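You operate a simulated robot arm through the tools that you are given. There is no shell and no other tool.

You are at the controls of a simulated two-armed robot. One attempt, no reset.

## Task
Let the soapy water out, rinse the teal flannel and squeeze it out.
Fine: plug on the rim by the cold tap; rinse under the cold tap, tap off; press the flannel in the basin till it is only damp; lay it back on the rim by the hot tap; the brush stays.

It is judged by the outcome, as a careful person would: the job done as asked, and still so three seconds after it is handed in. It fails if anything else is knocked over, pushed out of place, dropped, spilled or broken.

## Robot
Two 6-joint arms with two-finger parallel grippers on one trunk that stands fixed in place. Base frame: the origin is at the foot of the trunk, x ahead of it, y to its left, z up. Units: mm, degrees, N and s.
The left shoulder is at [60, 187, 1072], the right one opposite. With the tool pointing down near the work surface each hand reaches from about 260 to 620 mm from the base axis, measured 20 degrees to its own side. Payload 1.57 kg a hand.
The tool frame of a hand sits at the grasp point between the pads (the TCP): z along the fingers, y along the line on which they close. The tips reach 30 mm beyond it. The gripper opens to 110 mm. The fingers are 24 mm wide and 12 mm thick; the gripper's body (48 by 112 mm) begins 78 mm behind the TCP.
Orientation is told as [roll, pitch, yaw] about the base's x, y, z axes, in that order, counted from this pose: with the fingers straight down and closing along the base's y, the tool's x points along the base's -x, its y along +y and its z along -z.

## Interface
- The arms move only by the tool send_rows. It takes "left_series", "right_series" or both (then of equal length, played together; a hand with none holds still); each is a list of rows, each an object (a shift or turn left out is 0, a gripper value left out holds the last) with "offset": the shift along the base's x, y, z in units of 300 mm (1.0 is 300 mm), a list of three; "rotation": the turn, a rotation vector about the base's x, y, z in units of 90 degrees (1.0 is 90 degrees), a list of three; "jaw": the finger opening in m, from 0 to 0.11. In form: [{"offset": [tx, ty, tz], "rotation": [wx, wy, wz], "jaw": jaw}, ...]. A call has 1 to 20 rows; each row is the pose to reach, as a shift and turn from the pose commanded when the call began. A call with a number of a shift or a turn outside -1 to 1 is refused whole. A row lasts 0.2 s, in which the tool goes at most 50 mm and 8.6 degrees; a call with a longer step from one row to the next is refused whole, and so is a gripper value outside its range. A pose out of reach is approached as far as the arm can. The call stops where the force on the tool passes 40 N (or 10 N more than at its start, if that is more) or the arm is blocked; 0.2 s more then pass. Each finger travels about 153 mm/s and halts on what it meets, pressing with about 27 N; the grip force reading is that of the motor and also rises with nothing between the fingers. The clock runs only during rows and for 0.2 s after the last one: add rows that repeat a pose to give the fingers time. It gives the time, the measured TCP pose, the force on the tool (base axes), the opening and the grip force at its end, in the units of the frame above (readings bear some noise), with the torque about the TCP (base axes, N m) and any sound that the robot's microphone picked up.
- Cameras (640 x 400 px; columns grow to the right, rows downward): "scene" is now at [-0.2, -37, 1617.2]; the picture's right is [-0.56, -0.83, 0.00], its down [-0.68, 0.47, -0.56] and it looks along [0.47, -0.32, -0.83] (base axes); focal length 332 px, centre (320, 200). "left" rides on the left gripper at [70, -16, -141] in its tool frame; the picture's right is [0.23, 0.97, 0.00], its down [-0.85, 0.20, -0.48] and it looks along [-0.47, 0.11, 0.88] (tool axes); focal length 222 px, centre (320, 200). "right" rides on the right gripper at [70, 16, -141] in its tool frame; the picture's right is [-0.23, 0.97, 0.00], its down [-0.86, -0.20, -0.48] and it looks along [-0.47, -0.11, 0.88] (tool axes); focal length 222 px, centre (320, 200). There is no depth. A picture from a camera that has moved, and an enlarged one, comes with that camera's place and axes in the base frame and with its lens. The place of the scene camera against the robot may be out by one fixed shift of up to 12 mm in any direction.
- snapshot(camera): a new picture of that camera. No time passes.
- move_column(by): slides the trunk up (or, below 0, down) by that many mm; the arms and the scene camera ride with it, the base frame stays. It gives what a move gives, with no picture.
- turn_head(pan, tilt): turns the head with the scene camera to pan (to the left, within 86 degrees either way) and tilt (down, from -29 to 69), counted from straight ahead of the robot. It gives what a move gives.
- enlarge(camera, box): a new picture of the part [left, top, right, bottom] of that camera's present view, enlarged. No time passes.
- sign_off(): hands the job in; it is judged then, once.

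Places have to be worked out from the pictures, the camera data and where the tool is seen. Open the grippers and draw the arms clear of the work before you hand the job in, unless the task says otherwise.

The tools are called after "Request:" as name(argument=value, ...) on one line, values as JSON. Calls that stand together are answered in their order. send_rows: Moves the arms, as the interface text tells. Its arguments: {"type":"object","properties":{"left_series":{"type":"array"},"right_series":{"type":"array"}},"required":[]} The other tools are called the same way: move_column (by) slides the trunk up or down; turn_head (pan, tilt) turns the head that bears the scene camera; snapshot (camera) takes a picture; enlarge (camera, box) takes an enlarged picture of a part of a camera's view; sign_off () hands the job in.

At the start:

```text
time_s: 0.0
left_tool_pos: [406.1, -7.2, 1068.0]
left_orientation: [0.0, 0.1, 0.0]
left_force: [-0.4, 0.1, 0.1]
left_torque: [-0.01, 0.03, 0.0]
left_width: 110.0
left_grasp_force: 0.0
right_tool_pos: [288.6, -342.7, 1119.1]
right_orientation: [0.1, 0.0, -0.1]
right_force: [0.0, -0.1, 0.3]
right_torque: [0.03, 0.01, 0.01]
right_width: 109.9
right_grasp_force: 0.2
trunk travel left (down, up): [-700.0, 290.0]
head pan, tilt: [-34.4, 55.7]
```

scene: 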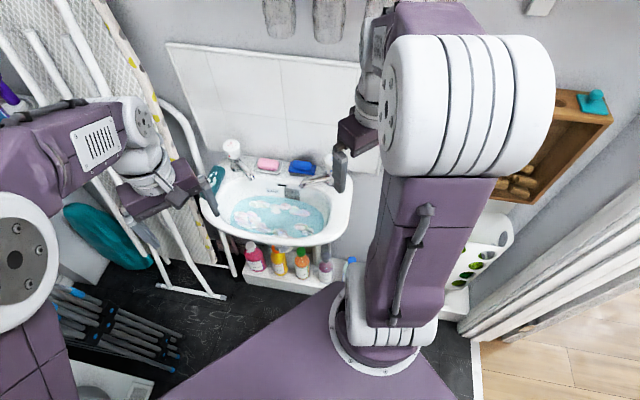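
right: 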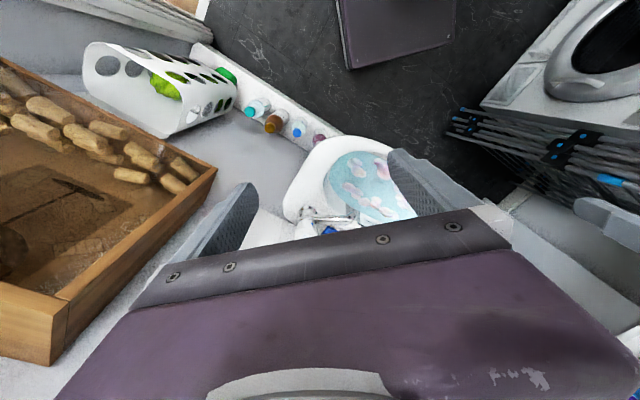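
left: 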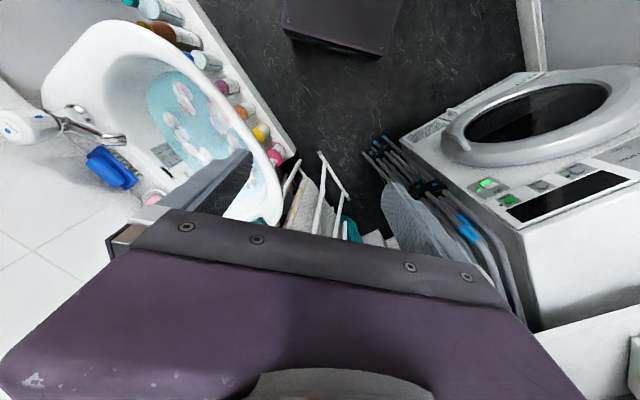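

I see a washbasin with soapy water in front of the robot, well below the hands. I take enlarged pictures of the basin to find the taps, the plug, the flannel and the brush.

Request:
enlarge(camera="scene", box=[180, 120, 370, 290])

Request:
enlarge(camera="left", box=[0, 0, 320, 230])

Request:
enlarge(camera="right", box=[230, 80, 450, 250])

```text
2.35 times, centred on (275, 205) of scene
camera zoom: at [-0.2, -37.0, 1617.2], right [-0.56, -0.83, 0.0], down [-0.68, 0.47, -0.56], along [0.47, -0.32, -0.83], focal length 782 px, centre (426, 188)
```

zoom: 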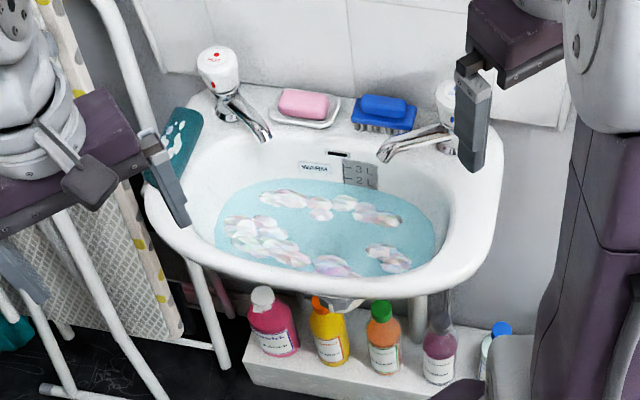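

```text
1.74 times, centred on (160, 115) of left
camera zoom: at [335.9, -23.3, 1211.1], right [-0.23, 0.97, 0.0], down [0.85, 0.2, 0.48], along [0.47, 0.11, -0.88], focal length 386 px, centre (598, 348)
```

zoom: 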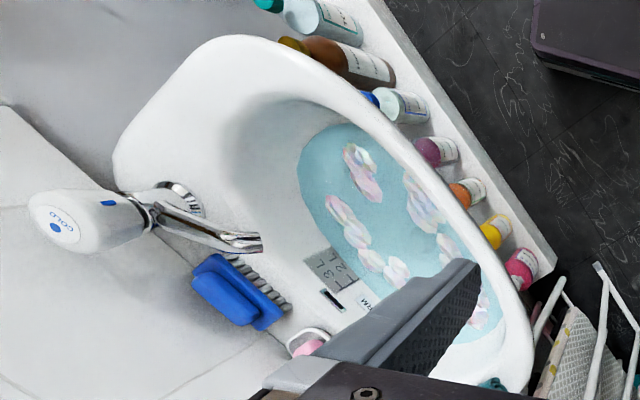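

```text
2.35 times, centred on (340, 165) of right
camera zoom: at [218.2, -327.1, 1260.3], right [0.23, 0.97, 0.0], down [0.86, -0.2, 0.48], along [0.47, -0.11, -0.88], focal length 523 px, centre (273, 282)
```

zoom: 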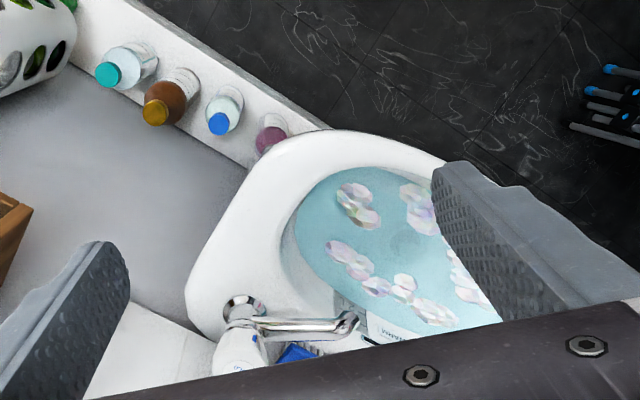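

The taps stand at roughly (490, -410) for cold and (705, -205) for hot, with tops at about z 900, and the teal flannel hangs on the rim beside the hot tap. Both hands block the view, so I draw the left hand to the left and the right hand back and slightly right to get clear pictures.

Request:
send_rows(left_series=[{"offset": [0, 0.16, 0]}, {"offset": [0, 0.32, 0]}, {"offset": [0, 0.48, 0]}, {"offset": [0, 0.64, 0]}, {"offset": [0, 0.7, 0]}], right_series=[{"offset": [-0.06, -0.05, 0]}, {"offset": [-0.12, -0.1, 0]}, {"offset": [-0.18, -0.15, 0]}, {"offset": [-0.24, -0.2, 0]}, {"offset": [-0.3, -0.23, 0]}])

Request:
snapshot(camera="scene")

Request:
enlarge(camera="scene", box=[180, 110, 380, 270])

Request:
snapshot(camera="right")

Request:
snapshot(camera="left")

```text
time_s: 1.2
left_tool_pos: [405.4, 203.4, 1069.8]
left_orientation: [0.0, 0.0, -0.1]
left_force: [0.2, -0.3, -0.1]
left_torque: [0.01, -0.04, -0.03]
left_width: 109.8
left_grasp_force: 0.0
right_tool_pos: [198.1, -412.1, 1118.2]
right_orientation: [0.0, -0.1, 0.1]
right_force: [0.2, 1.0, 1.0]
right_torque: [-0.01, 0.03, -0.01]
right_width: 110.1
right_grasp_force: 0.2
trunk travel left (down, up): [-700.0, 290.0]
head pan, tilt: [-34.4, 55.7]
```

```text
taken
camera scene: at [-0.8, -37.1, 1617.2], right [-0.56, -0.83, 0.0], down [-0.68, 0.47, -0.56], along [0.47, -0.32, -0.83], focal length 332 px, centre (320, 200)
```

scene: 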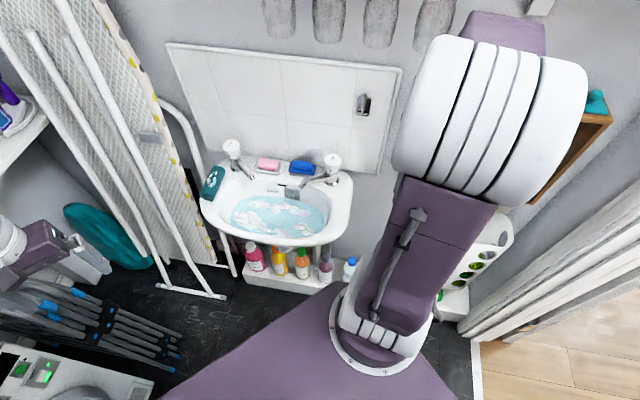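

```text
2.50 times, centred on (280, 190) of scene
camera zoom: at [-0.8, -37.1, 1617.2], right [-0.56, -0.83, 0.0], down [-0.68, 0.47, -0.56], along [0.47, -0.32, -0.83], focal length 831 px, centre (420, 225)
```

zoom: 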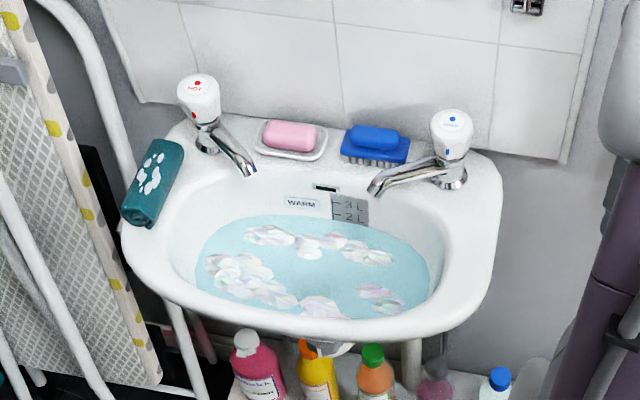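

```text
taken
camera right: at [127.9, -396.3, 1260.2], right [0.23, 0.97, 0.0], down [0.86, -0.2, 0.48], along [0.47, -0.11, -0.88], focal length 222 px, centre (320, 200)
```

right: 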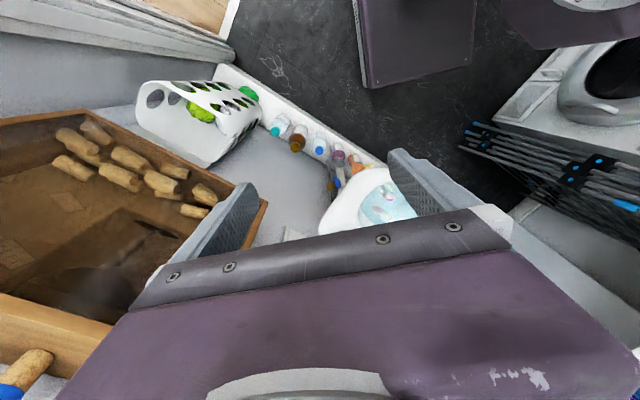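

```text
taken
camera left: at [335.4, 187.4, 1211.7], right [-0.23, 0.97, 0.0], down [0.85, 0.2, 0.48], along [0.47, 0.11, -0.88], focal length 222 px, centre (320, 200)
```

left: 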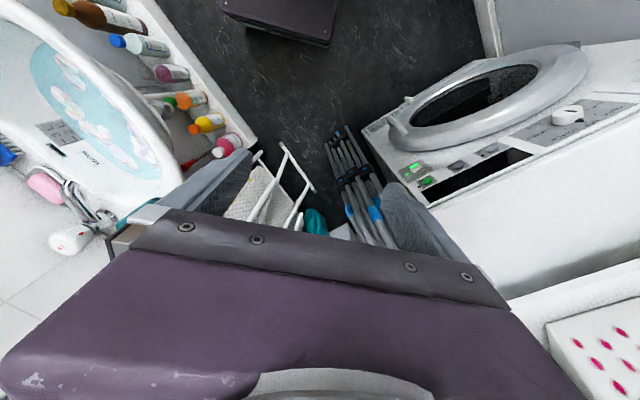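

The view is clear now: hot tap on the left with the rolled teal flannel next to it on the rim, soap and brush at the back, cold tap on the right. I enlarge the water area, the cold tap and the flannel further, looking for the plug and how the tap heads turn.

Request:
enlarge(camera="scene", box=[225, 175, 345, 250])

Request:
enlarge(camera="scene", box=[280, 140, 360, 190])

Request:
enlarge(camera="scene", box=[190, 130, 270, 210])

```text
5.33 times, centred on (285, 212) of scene
camera zoom: at [-0.8, -37.1, 1617.2], right [-0.56, -0.83, 0.0], down [-0.68, 0.47, -0.56], along [0.47, -0.32, -0.83], focal length 1773 px, centre (507, 133)
```

zoom: 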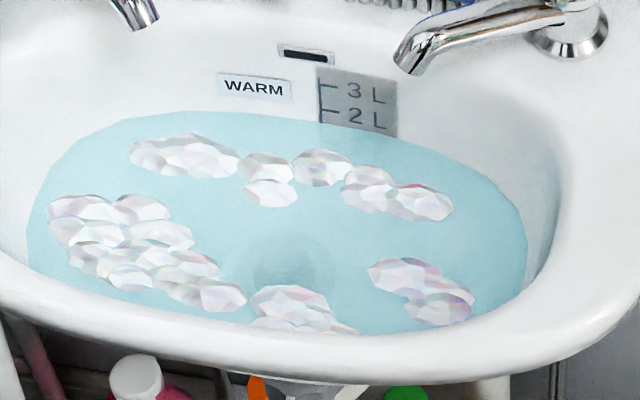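

```text
8.00 times, centred on (320, 165) of scene
camera zoom: at [-0.8, -37.1, 1617.2], right [-0.56, -0.83, 0.0], down [-0.68, 0.47, -0.56], along [0.47, -0.32, -0.83], focal length 2660 px, centre (320, 480)
```

zoom: 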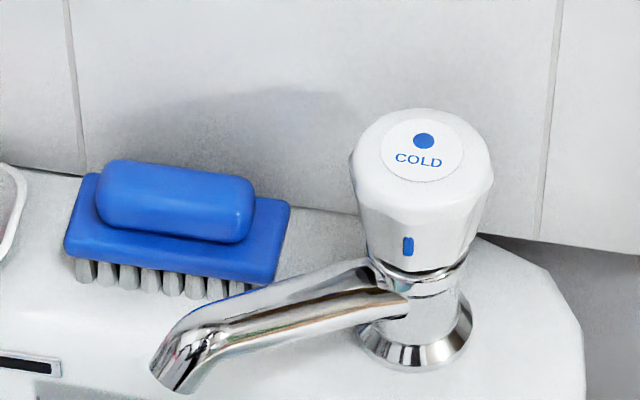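

```text
5.00 times, centred on (230, 170) of scene
camera zoom: at [-0.8, -37.1, 1617.2], right [-0.56, -0.83, 0.0], down [-0.68, 0.47, -0.56], along [0.47, -0.32, -0.83], focal length 1662 px, centre (770, 350)
```

zoom: 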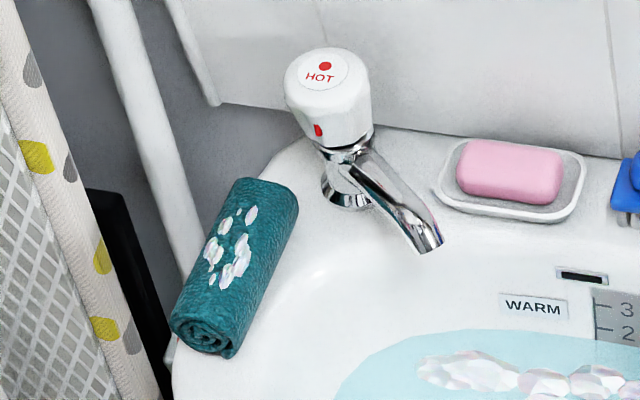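

The flannel is a roll about 45 mm thick with suds on it, lying on the left rim. Under the water at about (506, -227) there is a faint darker patch, likely the plug. I bring the right hand over the basin to look straight into it with its wrist camera.

Request:
send_rows(right_series=[{"offset": [0.1, 0.08, -0.03]}, {"offset": [0.2, 0.16, -0.08]}, {"offset": [0.3, 0.24, -0.13]}, {"offset": [0.4, 0.32, -0.18]}, {"offset": [0.5, 0.4, -0.23]}, {"offset": [0.6, 0.46, -0.28]}, {"offset": [0.66, 0.5, -0.32]}])

Request:
snapshot(camera="right")

Request:
snapshot(camera="scene")

```text
time_s: 2.8
left_tool_pos: [407.2, 204.4, 1068.9]
left_orientation: [0.1, 0.0, -0.1]
left_force: [0.2, -0.4, 0.1]
left_torque: [0.01, 0.0, 0.01]
left_width: 109.9
left_grasp_force: 0.1
right_tool_pos: [395.3, -261.1, 1021.5]
right_orientation: [0.0, 0.0, 0.1]
right_force: [0.3, 0.2, 0.4]
right_torque: [0.02, 0.02, 0.01]
right_width: 110.1
right_grasp_force: 0.1
trunk travel left (down, up): [-700.0, 290.0]
head pan, tilt: [-34.4, 55.7]
```

```text
taken
camera right: at [326.7, -245.0, 1163.5], right [0.23, 0.97, 0.0], down [0.86, -0.2, 0.48], along [0.47, -0.11, -0.88], focal length 222 px, centre (320, 200)
```

right: 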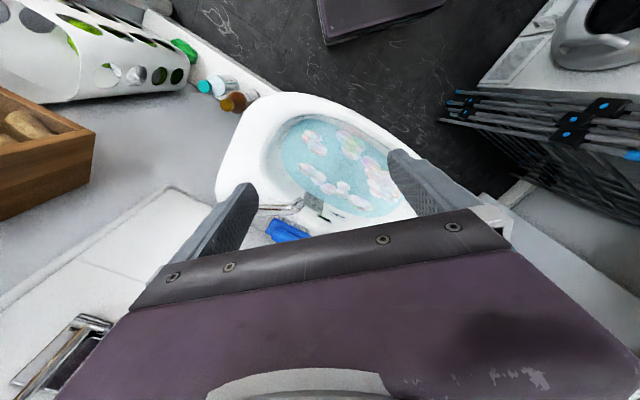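

```text
taken
camera scene: at [0.7, -36.6, 1617.2], right [-0.56, -0.83, 0.0], down [-0.68, 0.47, -0.56], along [0.46, -0.32, -0.83], focal length 332 px, centre (320, 200)
```

scene: 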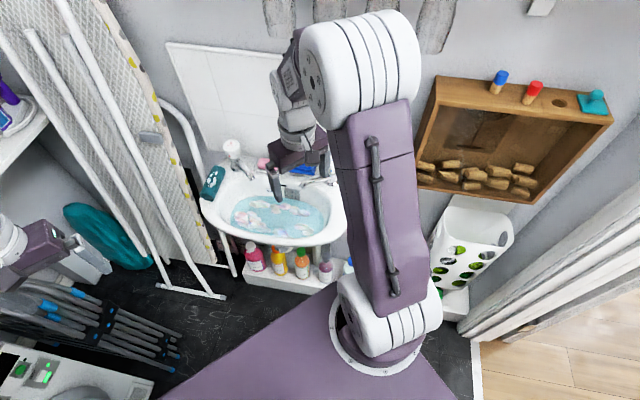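

The wrist camera now sees into the basin. I enlarge the water region.

Request:
enlarge(camera="right", box=[210, 85, 430, 245])

Request:
enlarge(camera="right", box=[270, 105, 410, 220])

Request:
enlarge(camera="scene", box=[190, 130, 350, 250])

```text
2.50 times, centred on (320, 165) of right
camera zoom: at [326.7, -245.0, 1163.5], right [0.23, 0.97, 0.0], down [0.86, -0.2, 0.48], along [0.47, -0.11, -0.88], focal length 555 px, centre (320, 288)
```

zoom: 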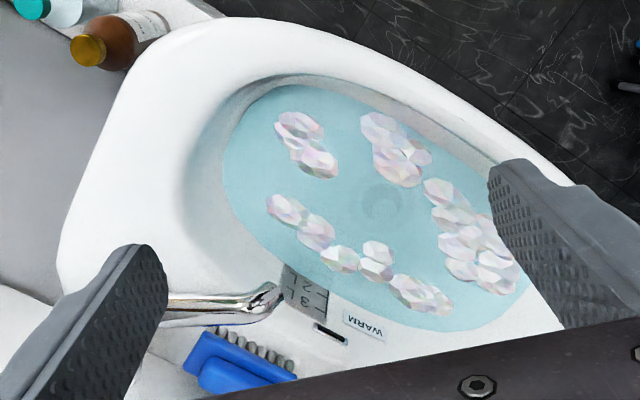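

```text
3.48 times, centred on (340, 162) of right
camera zoom: at [326.7, -245.0, 1163.5], right [0.23, 0.97, 0.0], down [0.86, -0.2, 0.48], along [0.47, -0.11, -0.88], focal length 773 px, centre (250, 330)
```

zoom: 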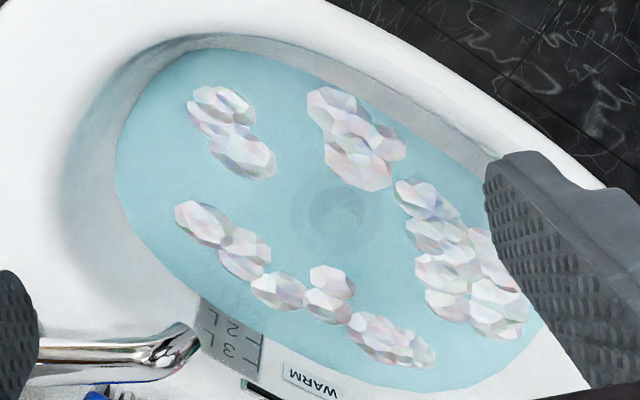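

```text
3.33 times, centred on (270, 190) of scene
camera zoom: at [0.7, -36.6, 1617.2], right [-0.56, -0.83, 0.0], down [-0.68, 0.47, -0.56], along [0.46, -0.32, -0.83], focal length 1108 px, centre (487, 233)
```

zoom: 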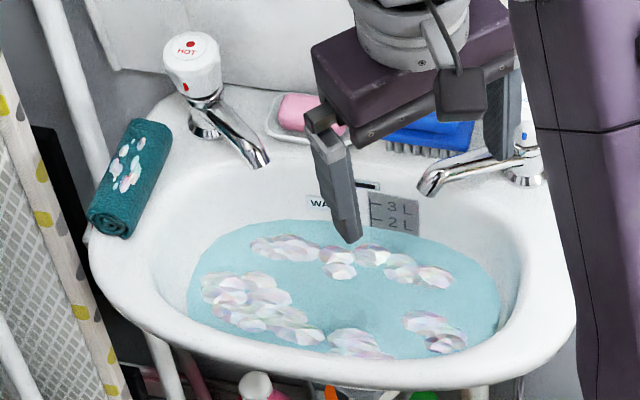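

The plug shows as a faint ring under the water at about (505, -229, 700); the cold spout tip triangulates to (498, -316, 838) and the overflow slot to (581, -296, 771). The basin's long axis runs about 42.5° from x, so I turn the right hand to match it and come lower in front for a closer look at the plug.

Request:
send_rows(right_series=[{"offset": [0.021, 0.062, -0.048], "rotation": [0, 0, -0.075]}, {"offset": [0.043, 0.125, -0.096], "rotation": [0, 0, -0.15]}, {"offset": [0.064, 0.187, -0.144], "rotation": [0, 0, -0.226]}, {"offset": [0.086, 0.25, -0.192], "rotation": [0, 0, -0.302]}, {"offset": [0.107, 0.312, -0.24], "rotation": [0, 0, -0.377]}, {"offset": [0.129, 0.374, -0.289], "rotation": [0, 0, -0.453]}, {"offset": [0.15, 0.437, -0.337], "rotation": [0, 0, -0.528]}, {"offset": [0.15, 0.437, -0.337], "rotation": [0, 0, -0.528]}])

Request:
snapshot(camera="right")

Request:
snapshot(camera="scene")

```text
time_s: 4.6
left_tool_pos: [406.2, 203.1, 1069.9]
left_orientation: [0.0, 0.0, 0.0]
left_force: [-0.2, 0.4, -0.3]
left_torque: [-0.01, -0.04, -0.02]
left_width: 110.0
left_grasp_force: 0.1
right_tool_pos: [441.3, -130.3, 921.5]
right_orientation: [0.1, 0.0, -47.6]
right_force: [0.3, 0.0, 0.1]
right_torque: [0.0, 0.0, -0.01]
right_width: 109.8
right_grasp_force: 0.1
trunk travel left (down, up): [-700.0, 290.0]
head pan, tilt: [-34.4, 55.7]
```

```text
taken
camera right: at [405.3, -68.2, 1062.9], right [0.87, 0.49, 0.0], down [0.43, -0.77, 0.48], along [0.23, -0.42, -0.88], focal length 222 px, centre (320, 200)
```

right: 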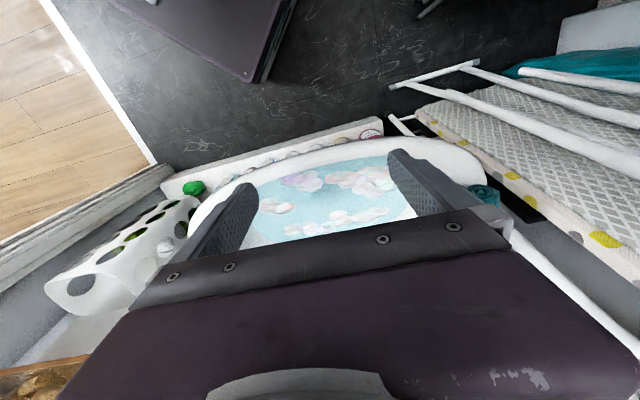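

```text
taken
camera scene: at [-0.6, -37.3, 1617.1], right [-0.56, -0.83, 0.0], down [-0.68, 0.47, -0.56], along [0.47, -0.32, -0.83], focal length 332 px, centre (320, 200)
```

scene: 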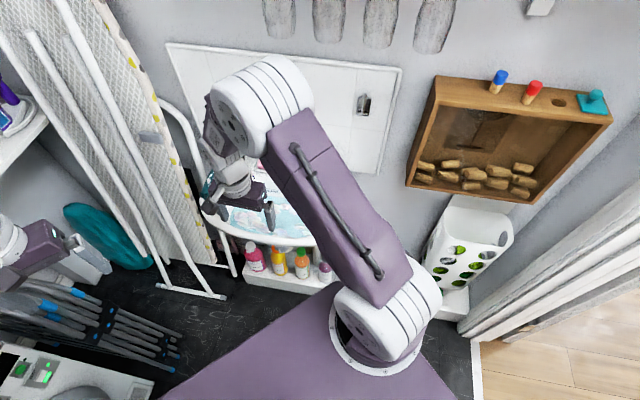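

The plug area should be between the fingers. I enlarge that part of the wrist view.

Request:
enlarge(camera="right", box=[240, 130, 420, 242])

Request:
enlarge(camera="right", box=[290, 170, 390, 232])

```text
3.56 times, centred on (330, 186) of right
camera zoom: at [405.3, -68.2, 1062.9], right [0.87, 0.49, 0.0], down [0.43, -0.77, 0.48], along [0.23, -0.42, -0.88], focal length 790 px, centre (284, 250)
```

zoom: 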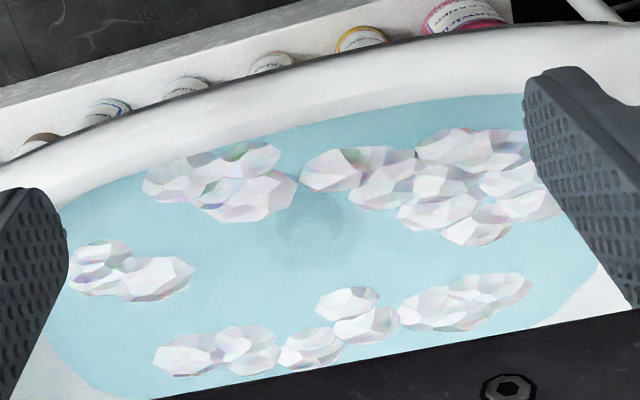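

```text
6.40 times, centred on (340, 201) of right
camera zoom: at [405.3, -68.2, 1062.9], right [0.87, 0.49, 0.0], down [0.43, -0.77, 0.48], along [0.23, -0.42, -0.88], focal length 1422 px, centre (192, 194)
```

zoom: 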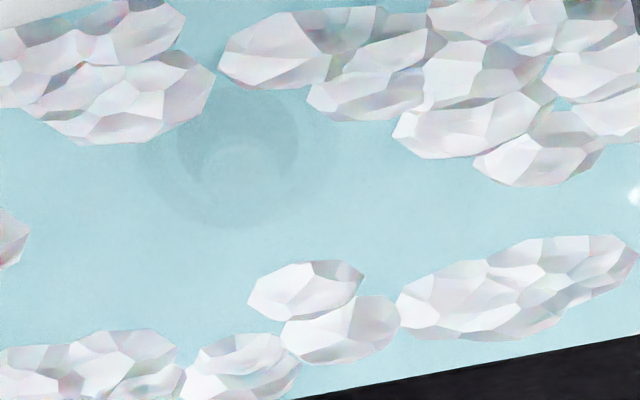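

Two wrist-camera sight lines meet at (507.5, -228.5, 693), so that is the plug disc, with a raised lighter middle that looks like a knob. I move over it and lower the open fingers to just above the water, then look again.

Request:
send_rows(right_series=[{"offset": [0.073, -0.108, 0], "jaw": 0.08}, {"offset": [0.146, -0.217, 0]}, {"offset": [0.22, -0.327, 0]}, {"offset": [0.22, -0.327, -0.12]}, {"offset": [0.22, -0.327, -0.24]}, {"offset": [0.22, -0.327, -0.33], "jaw": 0.06}, {"offset": [0.22, -0.327, -0.4]}])

Request:
enlarge(camera="right", box=[240, 110, 420, 232])

Request:
enlarge(camera="scene", box=[190, 130, 350, 250])

```text
time_s: 6.2
left_tool_pos: [405.9, 202.1, 1069.5]
left_orientation: [0.0, 0.0, 0.0]
left_force: [0.2, 0.6, 0.7]
left_torque: [0.04, 0.02, 0.02]
left_width: 110.1
left_grasp_force: 0.1
right_tool_pos: [507.0, -229.1, 801.6]
right_orientation: [0.0, 0.0, -47.5]
right_force: [0.2, 0.1, 0.5]
right_torque: [-0.01, 0.03, -0.03]
right_width: 60.2
right_grasp_force: 0.1
trunk travel left (down, up): [-700.0, 290.0]
head pan, tilt: [-34.4, 55.7]
```

```text
3.28 times, centred on (330, 171) of right
camera zoom: at [472.4, -167.2, 943.2], right [0.87, 0.49, 0.0], down [0.43, -0.77, 0.48], along [0.24, -0.42, -0.88], focal length 728 px, centre (287, 295)
```

zoom: 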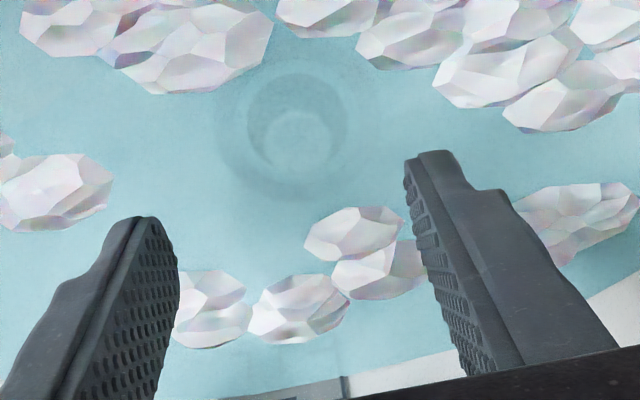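

```text
3.33 times, centred on (270, 190) of scene
camera zoom: at [0.4, -36.9, 1617.2], right [-0.56, -0.83, 0.0], down [-0.68, 0.47, -0.56], along [0.46, -0.32, -0.83], focal length 1108 px, centre (487, 233)
```

zoom: 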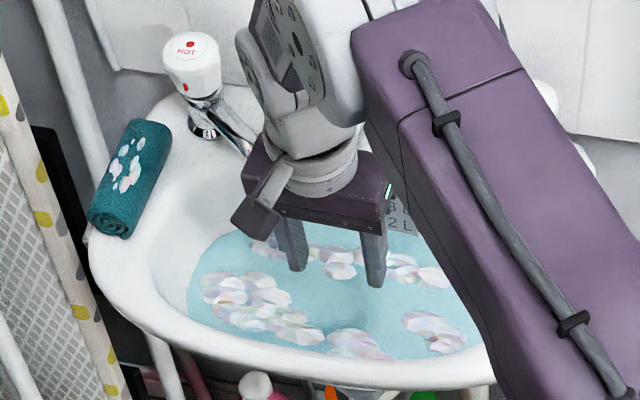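

The plug shows a disc about 55 mm across at z 693 and a lighter knob about 23 mm across whose top is near z 710. I lower the fingers around the knob (tips to about z 702) and watch the force.

Request:
send_rows(right_series=[{"offset": [0.004, -0.001, -0.08], "jaw": 0.05}, {"offset": [0.004, -0.001, -0.15]}, {"offset": [0.004, -0.001, -0.2]}, {"offset": [0.004, -0.001, -0.232]}, {"offset": [0.004, -0.001, -0.232]}])

Request:
snapshot(camera="right")

```text
time_s: 7.4
left_tool_pos: [406.3, 202.8, 1069.9]
left_orientation: [0.1, -0.1, 0.0]
left_force: [-0.8, -0.4, -0.7]
left_torque: [-0.01, -0.02, -0.02]
left_width: 110.3
left_grasp_force: 0.2
right_tool_pos: [508.6, -227.7, 731.6]
right_orientation: [-0.1, 0.0, -47.5]
right_force: [0.2, 0.1, 0.8]
right_torque: [0.02, -0.04, -0.01]
right_width: 50.0
right_grasp_force: 0.1
trunk travel left (down, up): [-700.0, 290.0]
head pan, tilt: [-34.4, 55.7]
```

```text
taken
camera right: at [472.6, -166.4, 873.4], right [0.87, 0.49, 0.0], down [0.43, -0.77, 0.48], along [0.23, -0.42, -0.88], focal length 222 px, centre (320, 200)
```

right: 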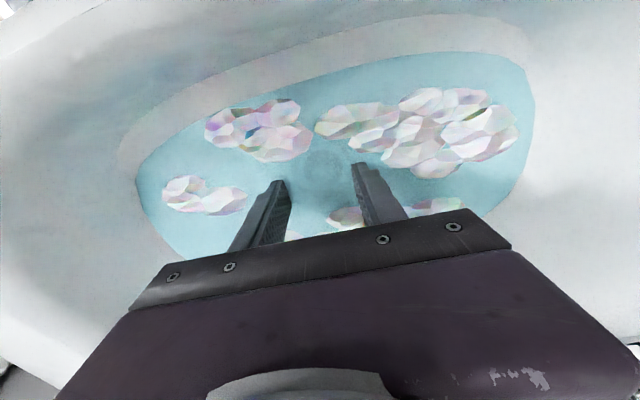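

No contact yet. I enlarge the view around the fingertips to see where the plug is relative to them.

Request:
enlarge(camera="right", box=[250, 110, 430, 230])

```text
3.33 times, centred on (340, 170) of right
camera zoom: at [472.6, -166.4, 873.4], right [0.87, 0.49, 0.0], down [0.43, -0.77, 0.48], along [0.23, -0.42, -0.88], focal length 740 px, centre (253, 300)
```

zoom: 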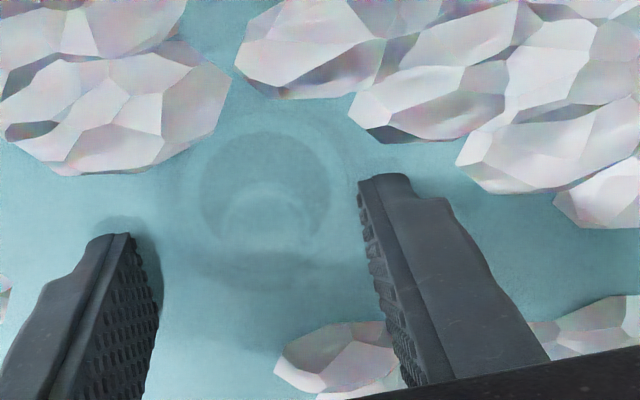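

The knob lies centred between the fingertips. I close the fingers to feel whether they catch it at this height.

Request:
send_rows(right_series=[{"offset": [0, 0, 0], "jaw": 0.0}, {"offset": [0, 0, 0]}, {"offset": [0, 0, 0]}])

Request:
enlarge(camera="right", box=[250, 110, 430, 230])

```text
time_s: 8.2
left_tool_pos: [406.5, 204.1, 1069.8]
left_orientation: [0.0, -0.1, 0.0]
left_force: [0.3, -0.3, 0.0]
left_torque: [-0.02, -0.03, 0.01]
left_width: 110.0
left_grasp_force: 0.2
right_tool_pos: [508.5, -227.7, 732.1]
right_orientation: [0.0, 0.0, -47.5]
right_force: [1.0, 0.0, 2.2]
right_torque: [-0.02, -0.12, -0.03]
right_width: 21.6
right_grasp_force: 27.7
trunk travel left (down, up): [-700.0, 290.0]
head pan, tilt: [-34.4, 55.7]
```

```text
3.33 times, centred on (340, 170) of right
camera zoom: at [472.8, -166.3, 873.7], right [0.87, 0.49, 0.0], down [0.43, -0.77, 0.48], along [0.24, -0.42, -0.88], focal length 740 px, centre (253, 300)
```

zoom: 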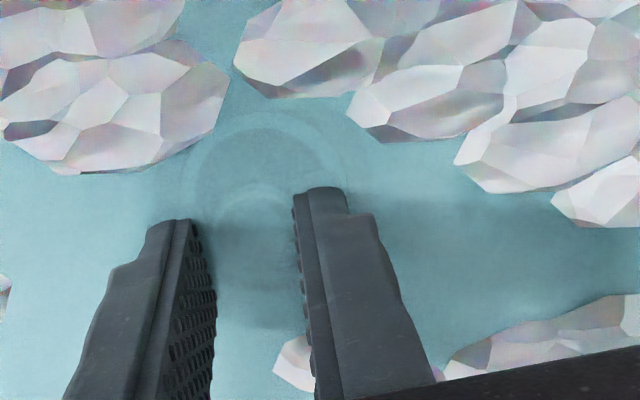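

The fingers stopped at 21.6 mm with full grip, so the knob is held. I lift the plug straight up slowly.

Request:
send_rows(right_series=[{"offset": [0, 0, 0.02]}, {"offset": [0, 0, 0.05]}, {"offset": [0, 0, 0.09]}, {"offset": [0, 0, 0.14]}, {"offset": [0, 0, 0.2]}, {"offset": [0, 0, 0.26]}])

Request:
snapshot(camera="right")

Request:
enlarge(camera="scene", box=[190, 130, 350, 250])

```text
time_s: 9.6
left_tool_pos: [405.8, 203.5, 1069.8]
left_orientation: [0.0, 0.0, 0.0]
left_force: [0.7, -0.2, -0.3]
left_torque: [-0.02, 0.05, -0.01]
left_width: 110.1
left_grasp_force: 0.1
right_tool_pos: [508.0, -228.5, 810.8]
right_orientation: [0.0, 0.0, -47.5]
right_force: [0.7, -0.6, -0.8]
right_torque: [0.0, 0.03, 0.0]
right_width: 21.7
right_grasp_force: 26.8
trunk travel left (down, up): [-700.0, 290.0]
head pan, tilt: [-34.4, 55.7]
```

```text
taken
camera right: at [472.6, -166.4, 952.1], right [0.87, 0.49, 0.0], down [0.43, -0.77, 0.48], along [0.23, -0.42, -0.88], focal length 222 px, centre (320, 200)
```

right: 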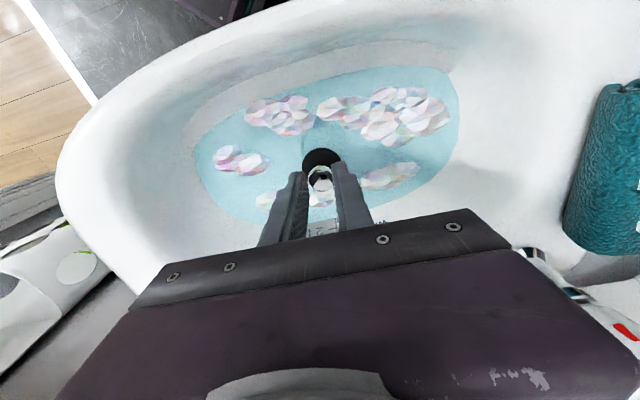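

```text
3.33 times, centred on (270, 190) of scene
camera zoom: at [-0.5, -36.8, 1617.1], right [-0.56, -0.83, 0.0], down [-0.68, 0.47, -0.56], along [0.47, -0.32, -0.83], focal length 1108 px, centre (487, 233)
```

zoom: 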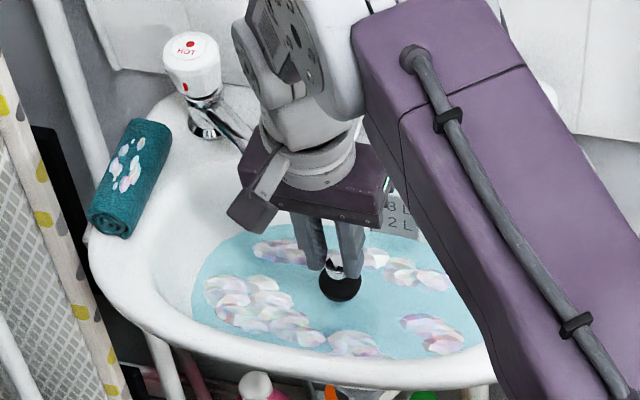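

The plug is out: a chrome knob with a black rubber body, held between the fingers. I raise it and carry it over the basin to near the cold-tap end of the rim, staying high, to look for the flat spot there.

Request:
send_rows(right_series=[{"offset": [0, 0, 0.1]}, {"offset": [0, 0, 0.2]}, {"offset": [0, 0, 0.3]}, {"offset": [-0.05, -0.1, 0.37]}, {"offset": [-0.1, -0.2, 0.4]}, {"offset": [-0.16, -0.29, 0.4]}, {"offset": [-0.22, -0.38, 0.4]}, {"offset": [-0.26, -0.46, 0.4]}])

Request:
snapshot(camera="right")

Request:
enlarge(camera="scene", box=[190, 130, 370, 250])

```text
time_s: 11.4
left_tool_pos: [406.0, 201.4, 1069.6]
left_orientation: [0.0, -0.1, 0.1]
left_force: [0.0, 0.7, -0.2]
left_torque: [0.03, 0.01, -0.01]
left_width: 110.0
left_grasp_force: 0.1
right_tool_pos: [429.6, -367.1, 929.7]
right_orientation: [0.0, -0.1, -47.5]
right_force: [0.5, 0.3, -0.7]
right_torque: [-0.03, -0.02, 0.03]
right_width: 21.3
right_grasp_force: 27.1
trunk travel left (down, up): [-700.0, 290.0]
head pan, tilt: [-34.4, 55.7]
```

```text
taken
camera right: at [395.2, -305.7, 1071.4], right [0.87, 0.49, 0.0], down [0.43, -0.77, 0.48], along [0.24, -0.42, -0.88], focal length 222 px, centre (320, 200)
```

right: 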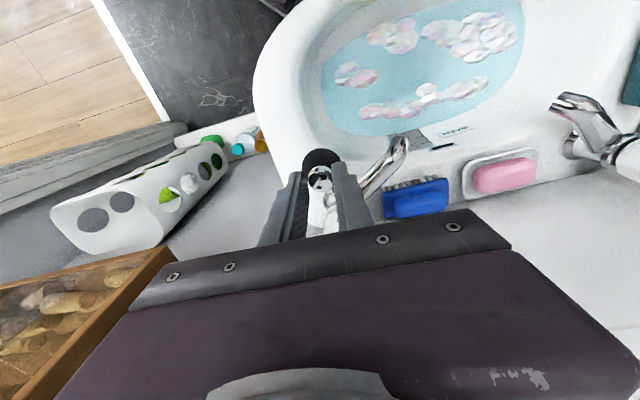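

```text
3.33 times, centred on (280, 190) of scene
camera zoom: at [-0.3, -37.8, 1617.1], right [-0.56, -0.83, 0.0], down [-0.68, 0.47, -0.56], along [0.47, -0.32, -0.83], focal length 1108 px, centre (453, 233)
```

zoom: 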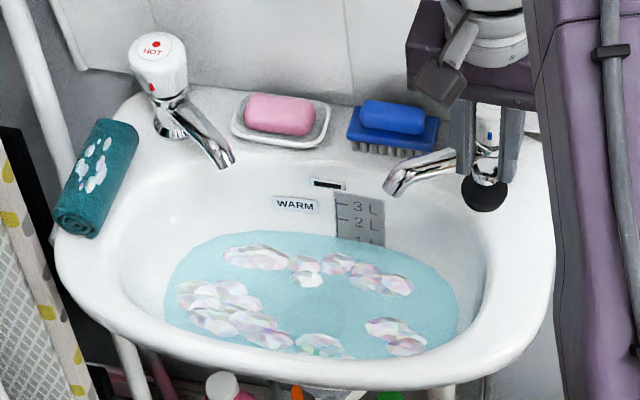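

The water level is already falling (the 1 L mark is appearing). I enlarge the wrist view around the plug to judge the rim below it.

Request:
enlarge(camera="right", box=[230, 60, 430, 220])

Request:
enlarge(camera="scene", box=[295, 140, 365, 215])

```text
2.50 times, centred on (330, 140) of right
camera zoom: at [395.2, -305.7, 1071.4], right [0.87, 0.49, 0.0], down [0.43, -0.77, 0.48], along [0.24, -0.42, -0.88], focal length 555 px, centre (295, 350)
```

zoom: 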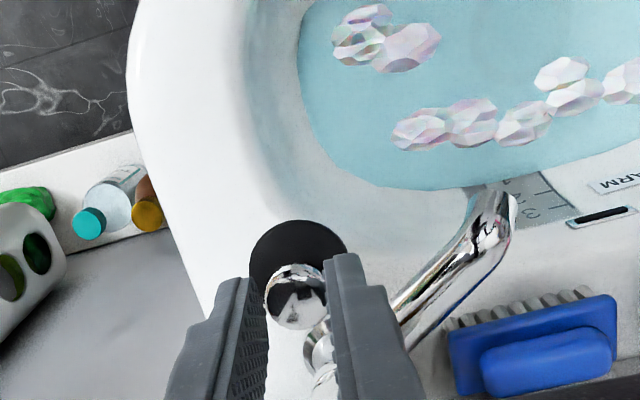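

```text
5.33 times, centred on (330, 178) of scene
camera zoom: at [-0.3, -37.8, 1617.1], right [-0.56, -0.83, 0.0], down [-0.68, 0.47, -0.56], along [0.47, -0.32, -0.83], focal length 1773 px, centre (267, 320)
```

zoom: 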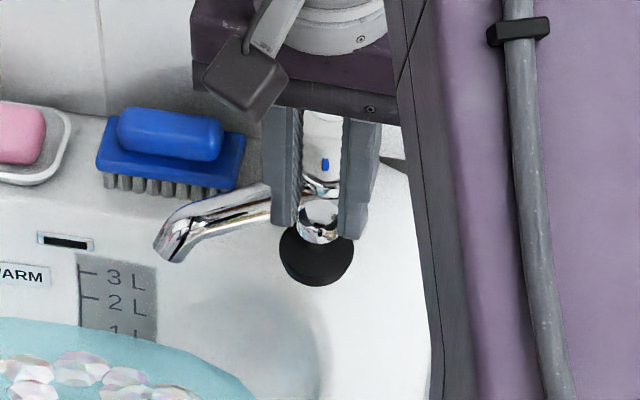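

The rim's cold end is flat around (423, -389), midway between the tap, outer edge and inner edge. I shift over that spot and come down to just above it, then check before touching.

Request:
send_rows(right_series=[{"offset": [-0.022, -0.073, 0]}, {"offset": [-0.022, -0.073, -0.08]}, {"offset": [-0.022, -0.073, -0.15]}, {"offset": [-0.022, -0.073, -0.15]}])

Request:
enlarge(camera="right", box=[230, 60, 430, 220])

Request:
enlarge(camera="scene", box=[295, 140, 365, 215])

```text
time_s: 12.4
left_tool_pos: [406.4, 201.5, 1070.1]
left_orientation: [0.0, 0.0, 0.0]
left_force: [-0.9, -0.1, -0.5]
left_torque: [0.01, -0.04, -0.02]
left_width: 109.9
left_grasp_force: 0.1
right_tool_pos: [425.0, -387.8, 884.6]
right_orientation: [-0.1, 0.0, -47.5]
right_force: [-1.0, -0.1, -1.1]
right_torque: [0.02, -0.02, 0.05]
right_width: 21.7
right_grasp_force: 26.5
trunk travel left (down, up): [-700.0, 290.0]
head pan, tilt: [-34.4, 55.7]
```

```text
2.50 times, centred on (330, 140) of right
camera zoom: at [388.8, -326.4, 1026.1], right [0.87, 0.49, 0.0], down [0.43, -0.77, 0.48], along [0.24, -0.42, -0.88], focal length 555 px, centre (295, 350)
```

zoom: 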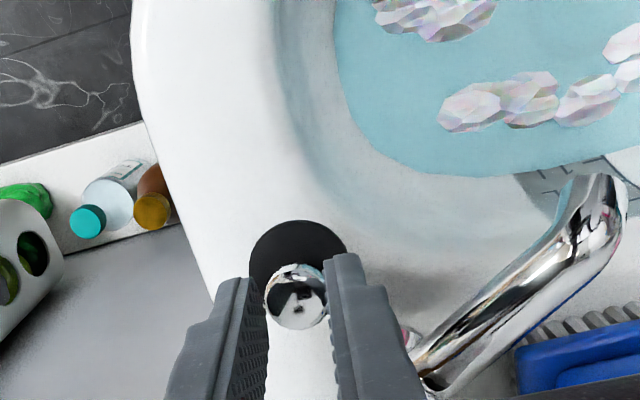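

```text
5.33 times, centred on (330, 178) of scene
camera zoom: at [-0.7, -37.2, 1617.2], right [-0.56, -0.83, 0.0], down [-0.68, 0.47, -0.56], along [0.47, -0.32, -0.83], focal length 1773 px, centre (267, 320)
```

zoom: 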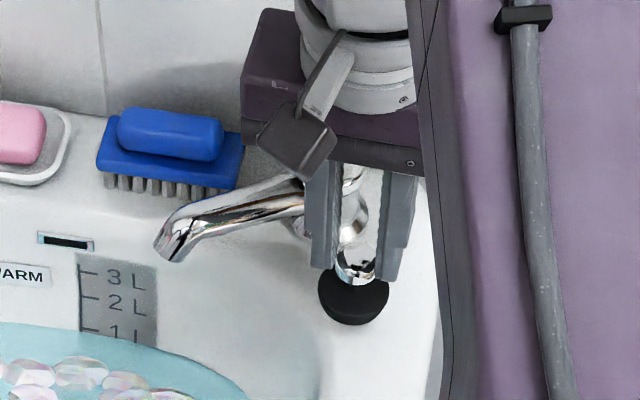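

The plug hangs over a clear flat piece of rim, away from the tap. I lower it in small steps and watch for contact force.

Request:
send_rows(right_series=[{"offset": [0, 0, -0.015]}, {"offset": [0, 0, -0.03]}, {"offset": [0, 0, -0.04]}])

```text
time_s: 13.2
left_tool_pos: [406.9, 201.1, 1069.1]
left_orientation: [0.0, 0.0, 0.0]
left_force: [-0.1, -0.9, 0.6]
left_torque: [0.02, 0.04, 0.04]
left_width: 110.0
left_grasp_force: 0.1
right_tool_pos: [423.4, -389.0, 873.7]
right_orientation: [0.0, 0.0, -47.5]
right_force: [0.0, 0.0, -0.1]
right_torque: [-0.01, -0.05, 0.02]
right_width: 21.4
right_grasp_force: 27.0
trunk travel left (down, up): [-700.0, 290.0]
head pan, tilt: [-34.4, 55.7]
```

No contact yet at TCP z 873.7. I continue down in 2 mm steps.

Request:
send_rows(right_series=[{"offset": [0, 0, -0.007]}, {"offset": [0, 0, -0.014]}, {"offset": [0, 0, -0.021]}])

Request:
enlarge(camera="scene", box=[295, 140, 365, 215])

```text
time_s: 14.0
left_tool_pos: [405.4, 204.0, 1069.5]
left_orientation: [0.0, -0.1, 0.0]
left_force: [0.0, -0.4, 0.3]
left_torque: [0.02, 0.01, 0.03]
left_width: 110.2
left_grasp_force: 0.0
right_tool_pos: [424.6, -388.0, 868.0]
right_orientation: [0.2, -0.3, -47.5]
right_force: [1.4, -0.8, 16.0]
right_torque: [-0.26, 0.04, 0.02]
right_width: 21.3
right_grasp_force: 26.9
trunk travel left (down, up): [-700.0, 290.0]
head pan, tilt: [-34.4, 55.7]
```

```text
5.33 times, centred on (330, 178) of scene
camera zoom: at [-1.9, -35.2, 1617.5], right [-0.56, -0.83, 0.0], down [-0.68, 0.47, -0.56], along [0.47, -0.32, -0.83], focal length 1773 px, centre (267, 320)
```

zoom: 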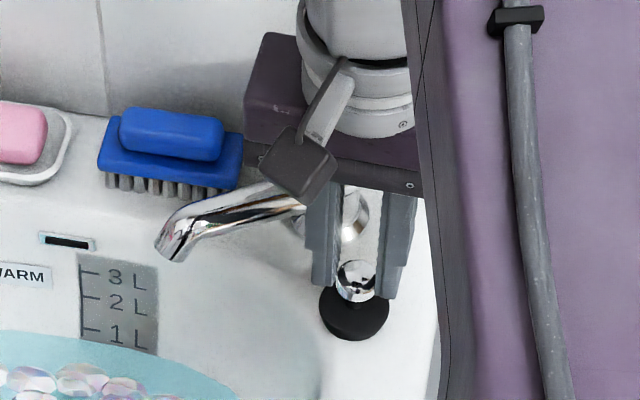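

The plug touches the rim (16 N). I ease up by a millimetre and open the fingers.

Request:
send_rows(right_series=[{"offset": [0, 0, 0.004]}, {"offset": [0, 0, 0.004], "jaw": 0.045}, {"offset": [0, 0, 0.004]}, {"offset": [0, 0, 0.004]}])

Request:
enlarge(camera="scene", box=[295, 140, 365, 215])

Request:
enlarge(camera="right", box=[230, 60, 430, 220])

```text
time_s: 15.0
left_tool_pos: [406.8, 203.4, 1069.3]
left_orientation: [-0.1, 0.0, 0.0]
left_force: [-0.3, -0.3, -0.4]
left_torque: [-0.01, 0.02, 0.04]
left_width: 110.1
left_grasp_force: 0.1
right_tool_pos: [423.3, -387.8, 868.2]
right_orientation: [0.0, 0.1, -47.6]
right_force: [-0.1, 0.7, 0.2]
right_torque: [-0.01, 0.0, 0.0]
right_width: 45.2
right_grasp_force: 0.0
trunk travel left (down, up): [-700.0, 290.0]
head pan, tilt: [-34.4, 55.7]
```

```text
5.33 times, centred on (330, 178) of scene
camera zoom: at [0.1, -37.3, 1617.1], right [-0.56, -0.83, 0.0], down [-0.68, 0.47, -0.56], along [0.46, -0.32, -0.83], focal length 1773 px, centre (267, 320)
```

zoom: 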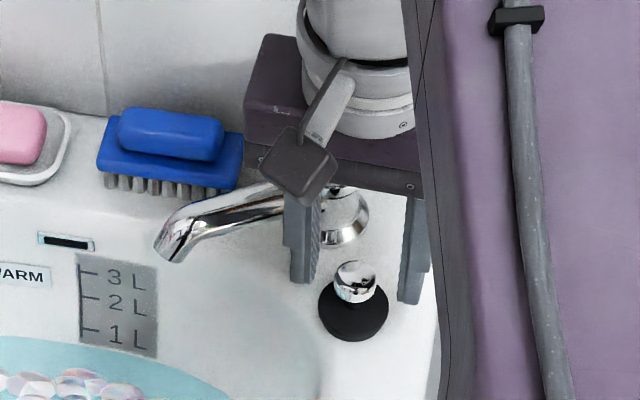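

```text
2.50 times, centred on (330, 140) of right
camera zoom: at [388.6, -327.1, 1009.1], right [0.87, 0.49, 0.0], down [0.43, -0.77, 0.48], along [0.23, -0.42, -0.88], focal length 555 px, centre (295, 350)
```

zoom: 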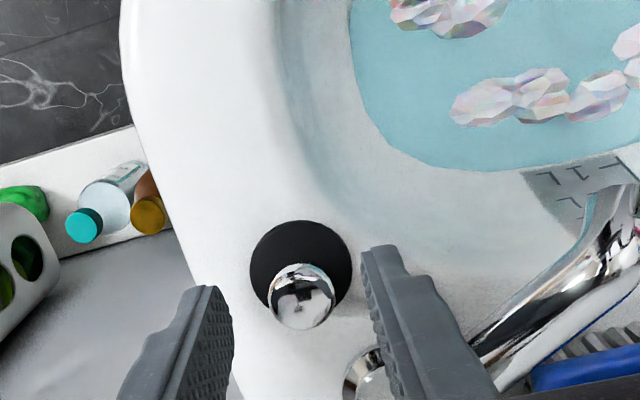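

The plug stands by itself on the rim beside the cold tap. I raise the hand straight up and then back off, so that the wrist camera can see the cold tap's head.

Request:
send_rows(right_series=[{"offset": [0, 0, 0.06]}, {"offset": [0, 0, 0.15]}, {"offset": [0, 0, 0.3]}, {"offset": [-0.05, 0.06, 0.45]}, {"offset": [-0.1, 0.12, 0.5]}, {"offset": [-0.15, 0.18, 0.5]}])

Request:
snapshot(camera="right")

Request:
snapshot(camera="scene")

```text
refused: row 4 steps farther than a row can; nothing moved
```

```text
taken
camera right: at [388.6, -327.1, 1009.1], right [0.87, 0.49, 0.0], down [0.43, -0.77, 0.48], along [0.23, -0.42, -0.88], focal length 222 px, centre (320, 200)
```

right: 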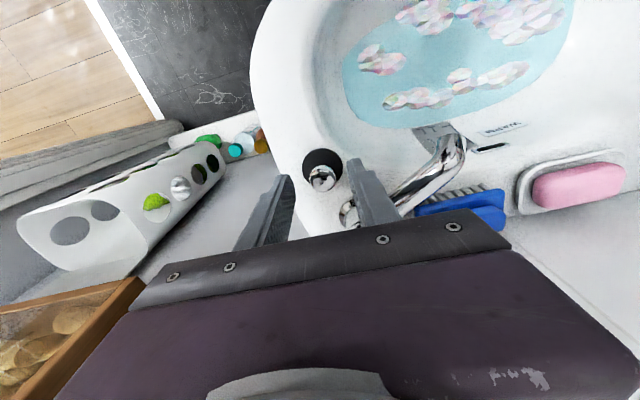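

```text
taken
camera scene: at [0.1, -37.3, 1617.1], right [-0.56, -0.83, 0.0], down [-0.68, 0.47, -0.56], along [0.46, -0.32, -0.83], focal length 332 px, centre (320, 200)
```

scene: 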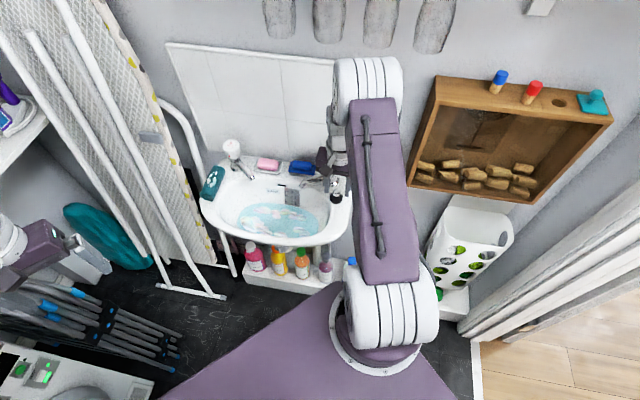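

One step was too long, so nothing moved. I resend with shorter steps.

Request:
send_rows(right_series=[{"offset": [0, 0, 0.06]}, {"offset": [0, 0, 0.15]}, {"offset": [0, 0, 0.3]}, {"offset": [-0.04, 0.04, 0.42]}, {"offset": [-0.09, 0.1, 0.5]}, {"offset": [-0.15, 0.18, 0.52]}, {"offset": [-0.21, 0.26, 0.52]}])

Request:
snapshot(camera="right")

Request:
enlarge(camera="scene", box=[190, 130, 370, 250])

```text
time_s: 16.6
left_tool_pos: [405.5, 204.4, 1070.3]
left_orientation: [-0.1, -0.1, -0.1]
left_force: [-0.3, 0.3, -0.4]
left_torque: [-0.01, -0.01, -0.01]
left_width: 110.1
left_grasp_force: 0.0
right_tool_pos: [361.0, -310.3, 1023.8]
right_orientation: [0.0, -0.1, -47.5]
right_force: [-0.4, 0.7, -0.6]
right_torque: [-0.04, 0.02, 0.0]
right_width: 45.0
right_grasp_force: 0.1
trunk travel left (down, up): [-700.0, 290.0]
head pan, tilt: [-34.4, 55.7]
```

```text
taken
camera right: at [325.1, -248.0, 1165.4], right [0.87, 0.49, 0.0], down [0.43, -0.76, 0.48], along [0.24, -0.42, -0.88], focal length 222 px, centre (320, 200)
```

right: 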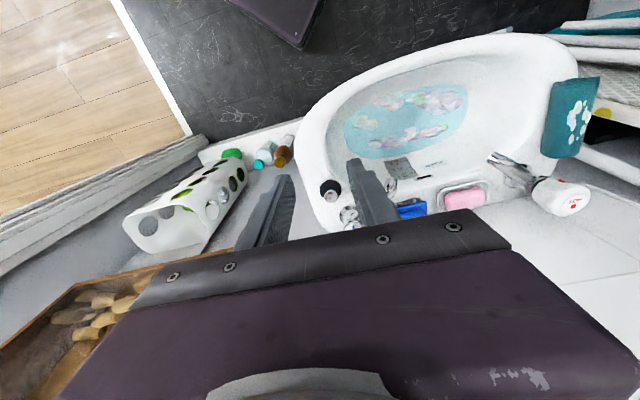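

```text
3.33 times, centred on (280, 190) of scene
camera zoom: at [-1.1, -35.8, 1617.2], right [-0.56, -0.83, 0.0], down [-0.68, 0.47, -0.56], along [0.47, -0.32, -0.83], focal length 1108 px, centre (453, 233)
```

zoom: 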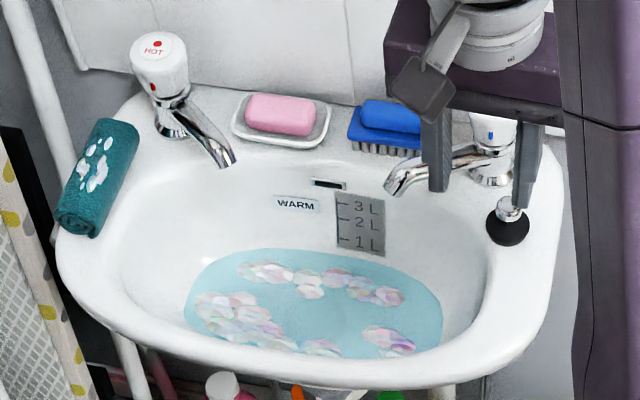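

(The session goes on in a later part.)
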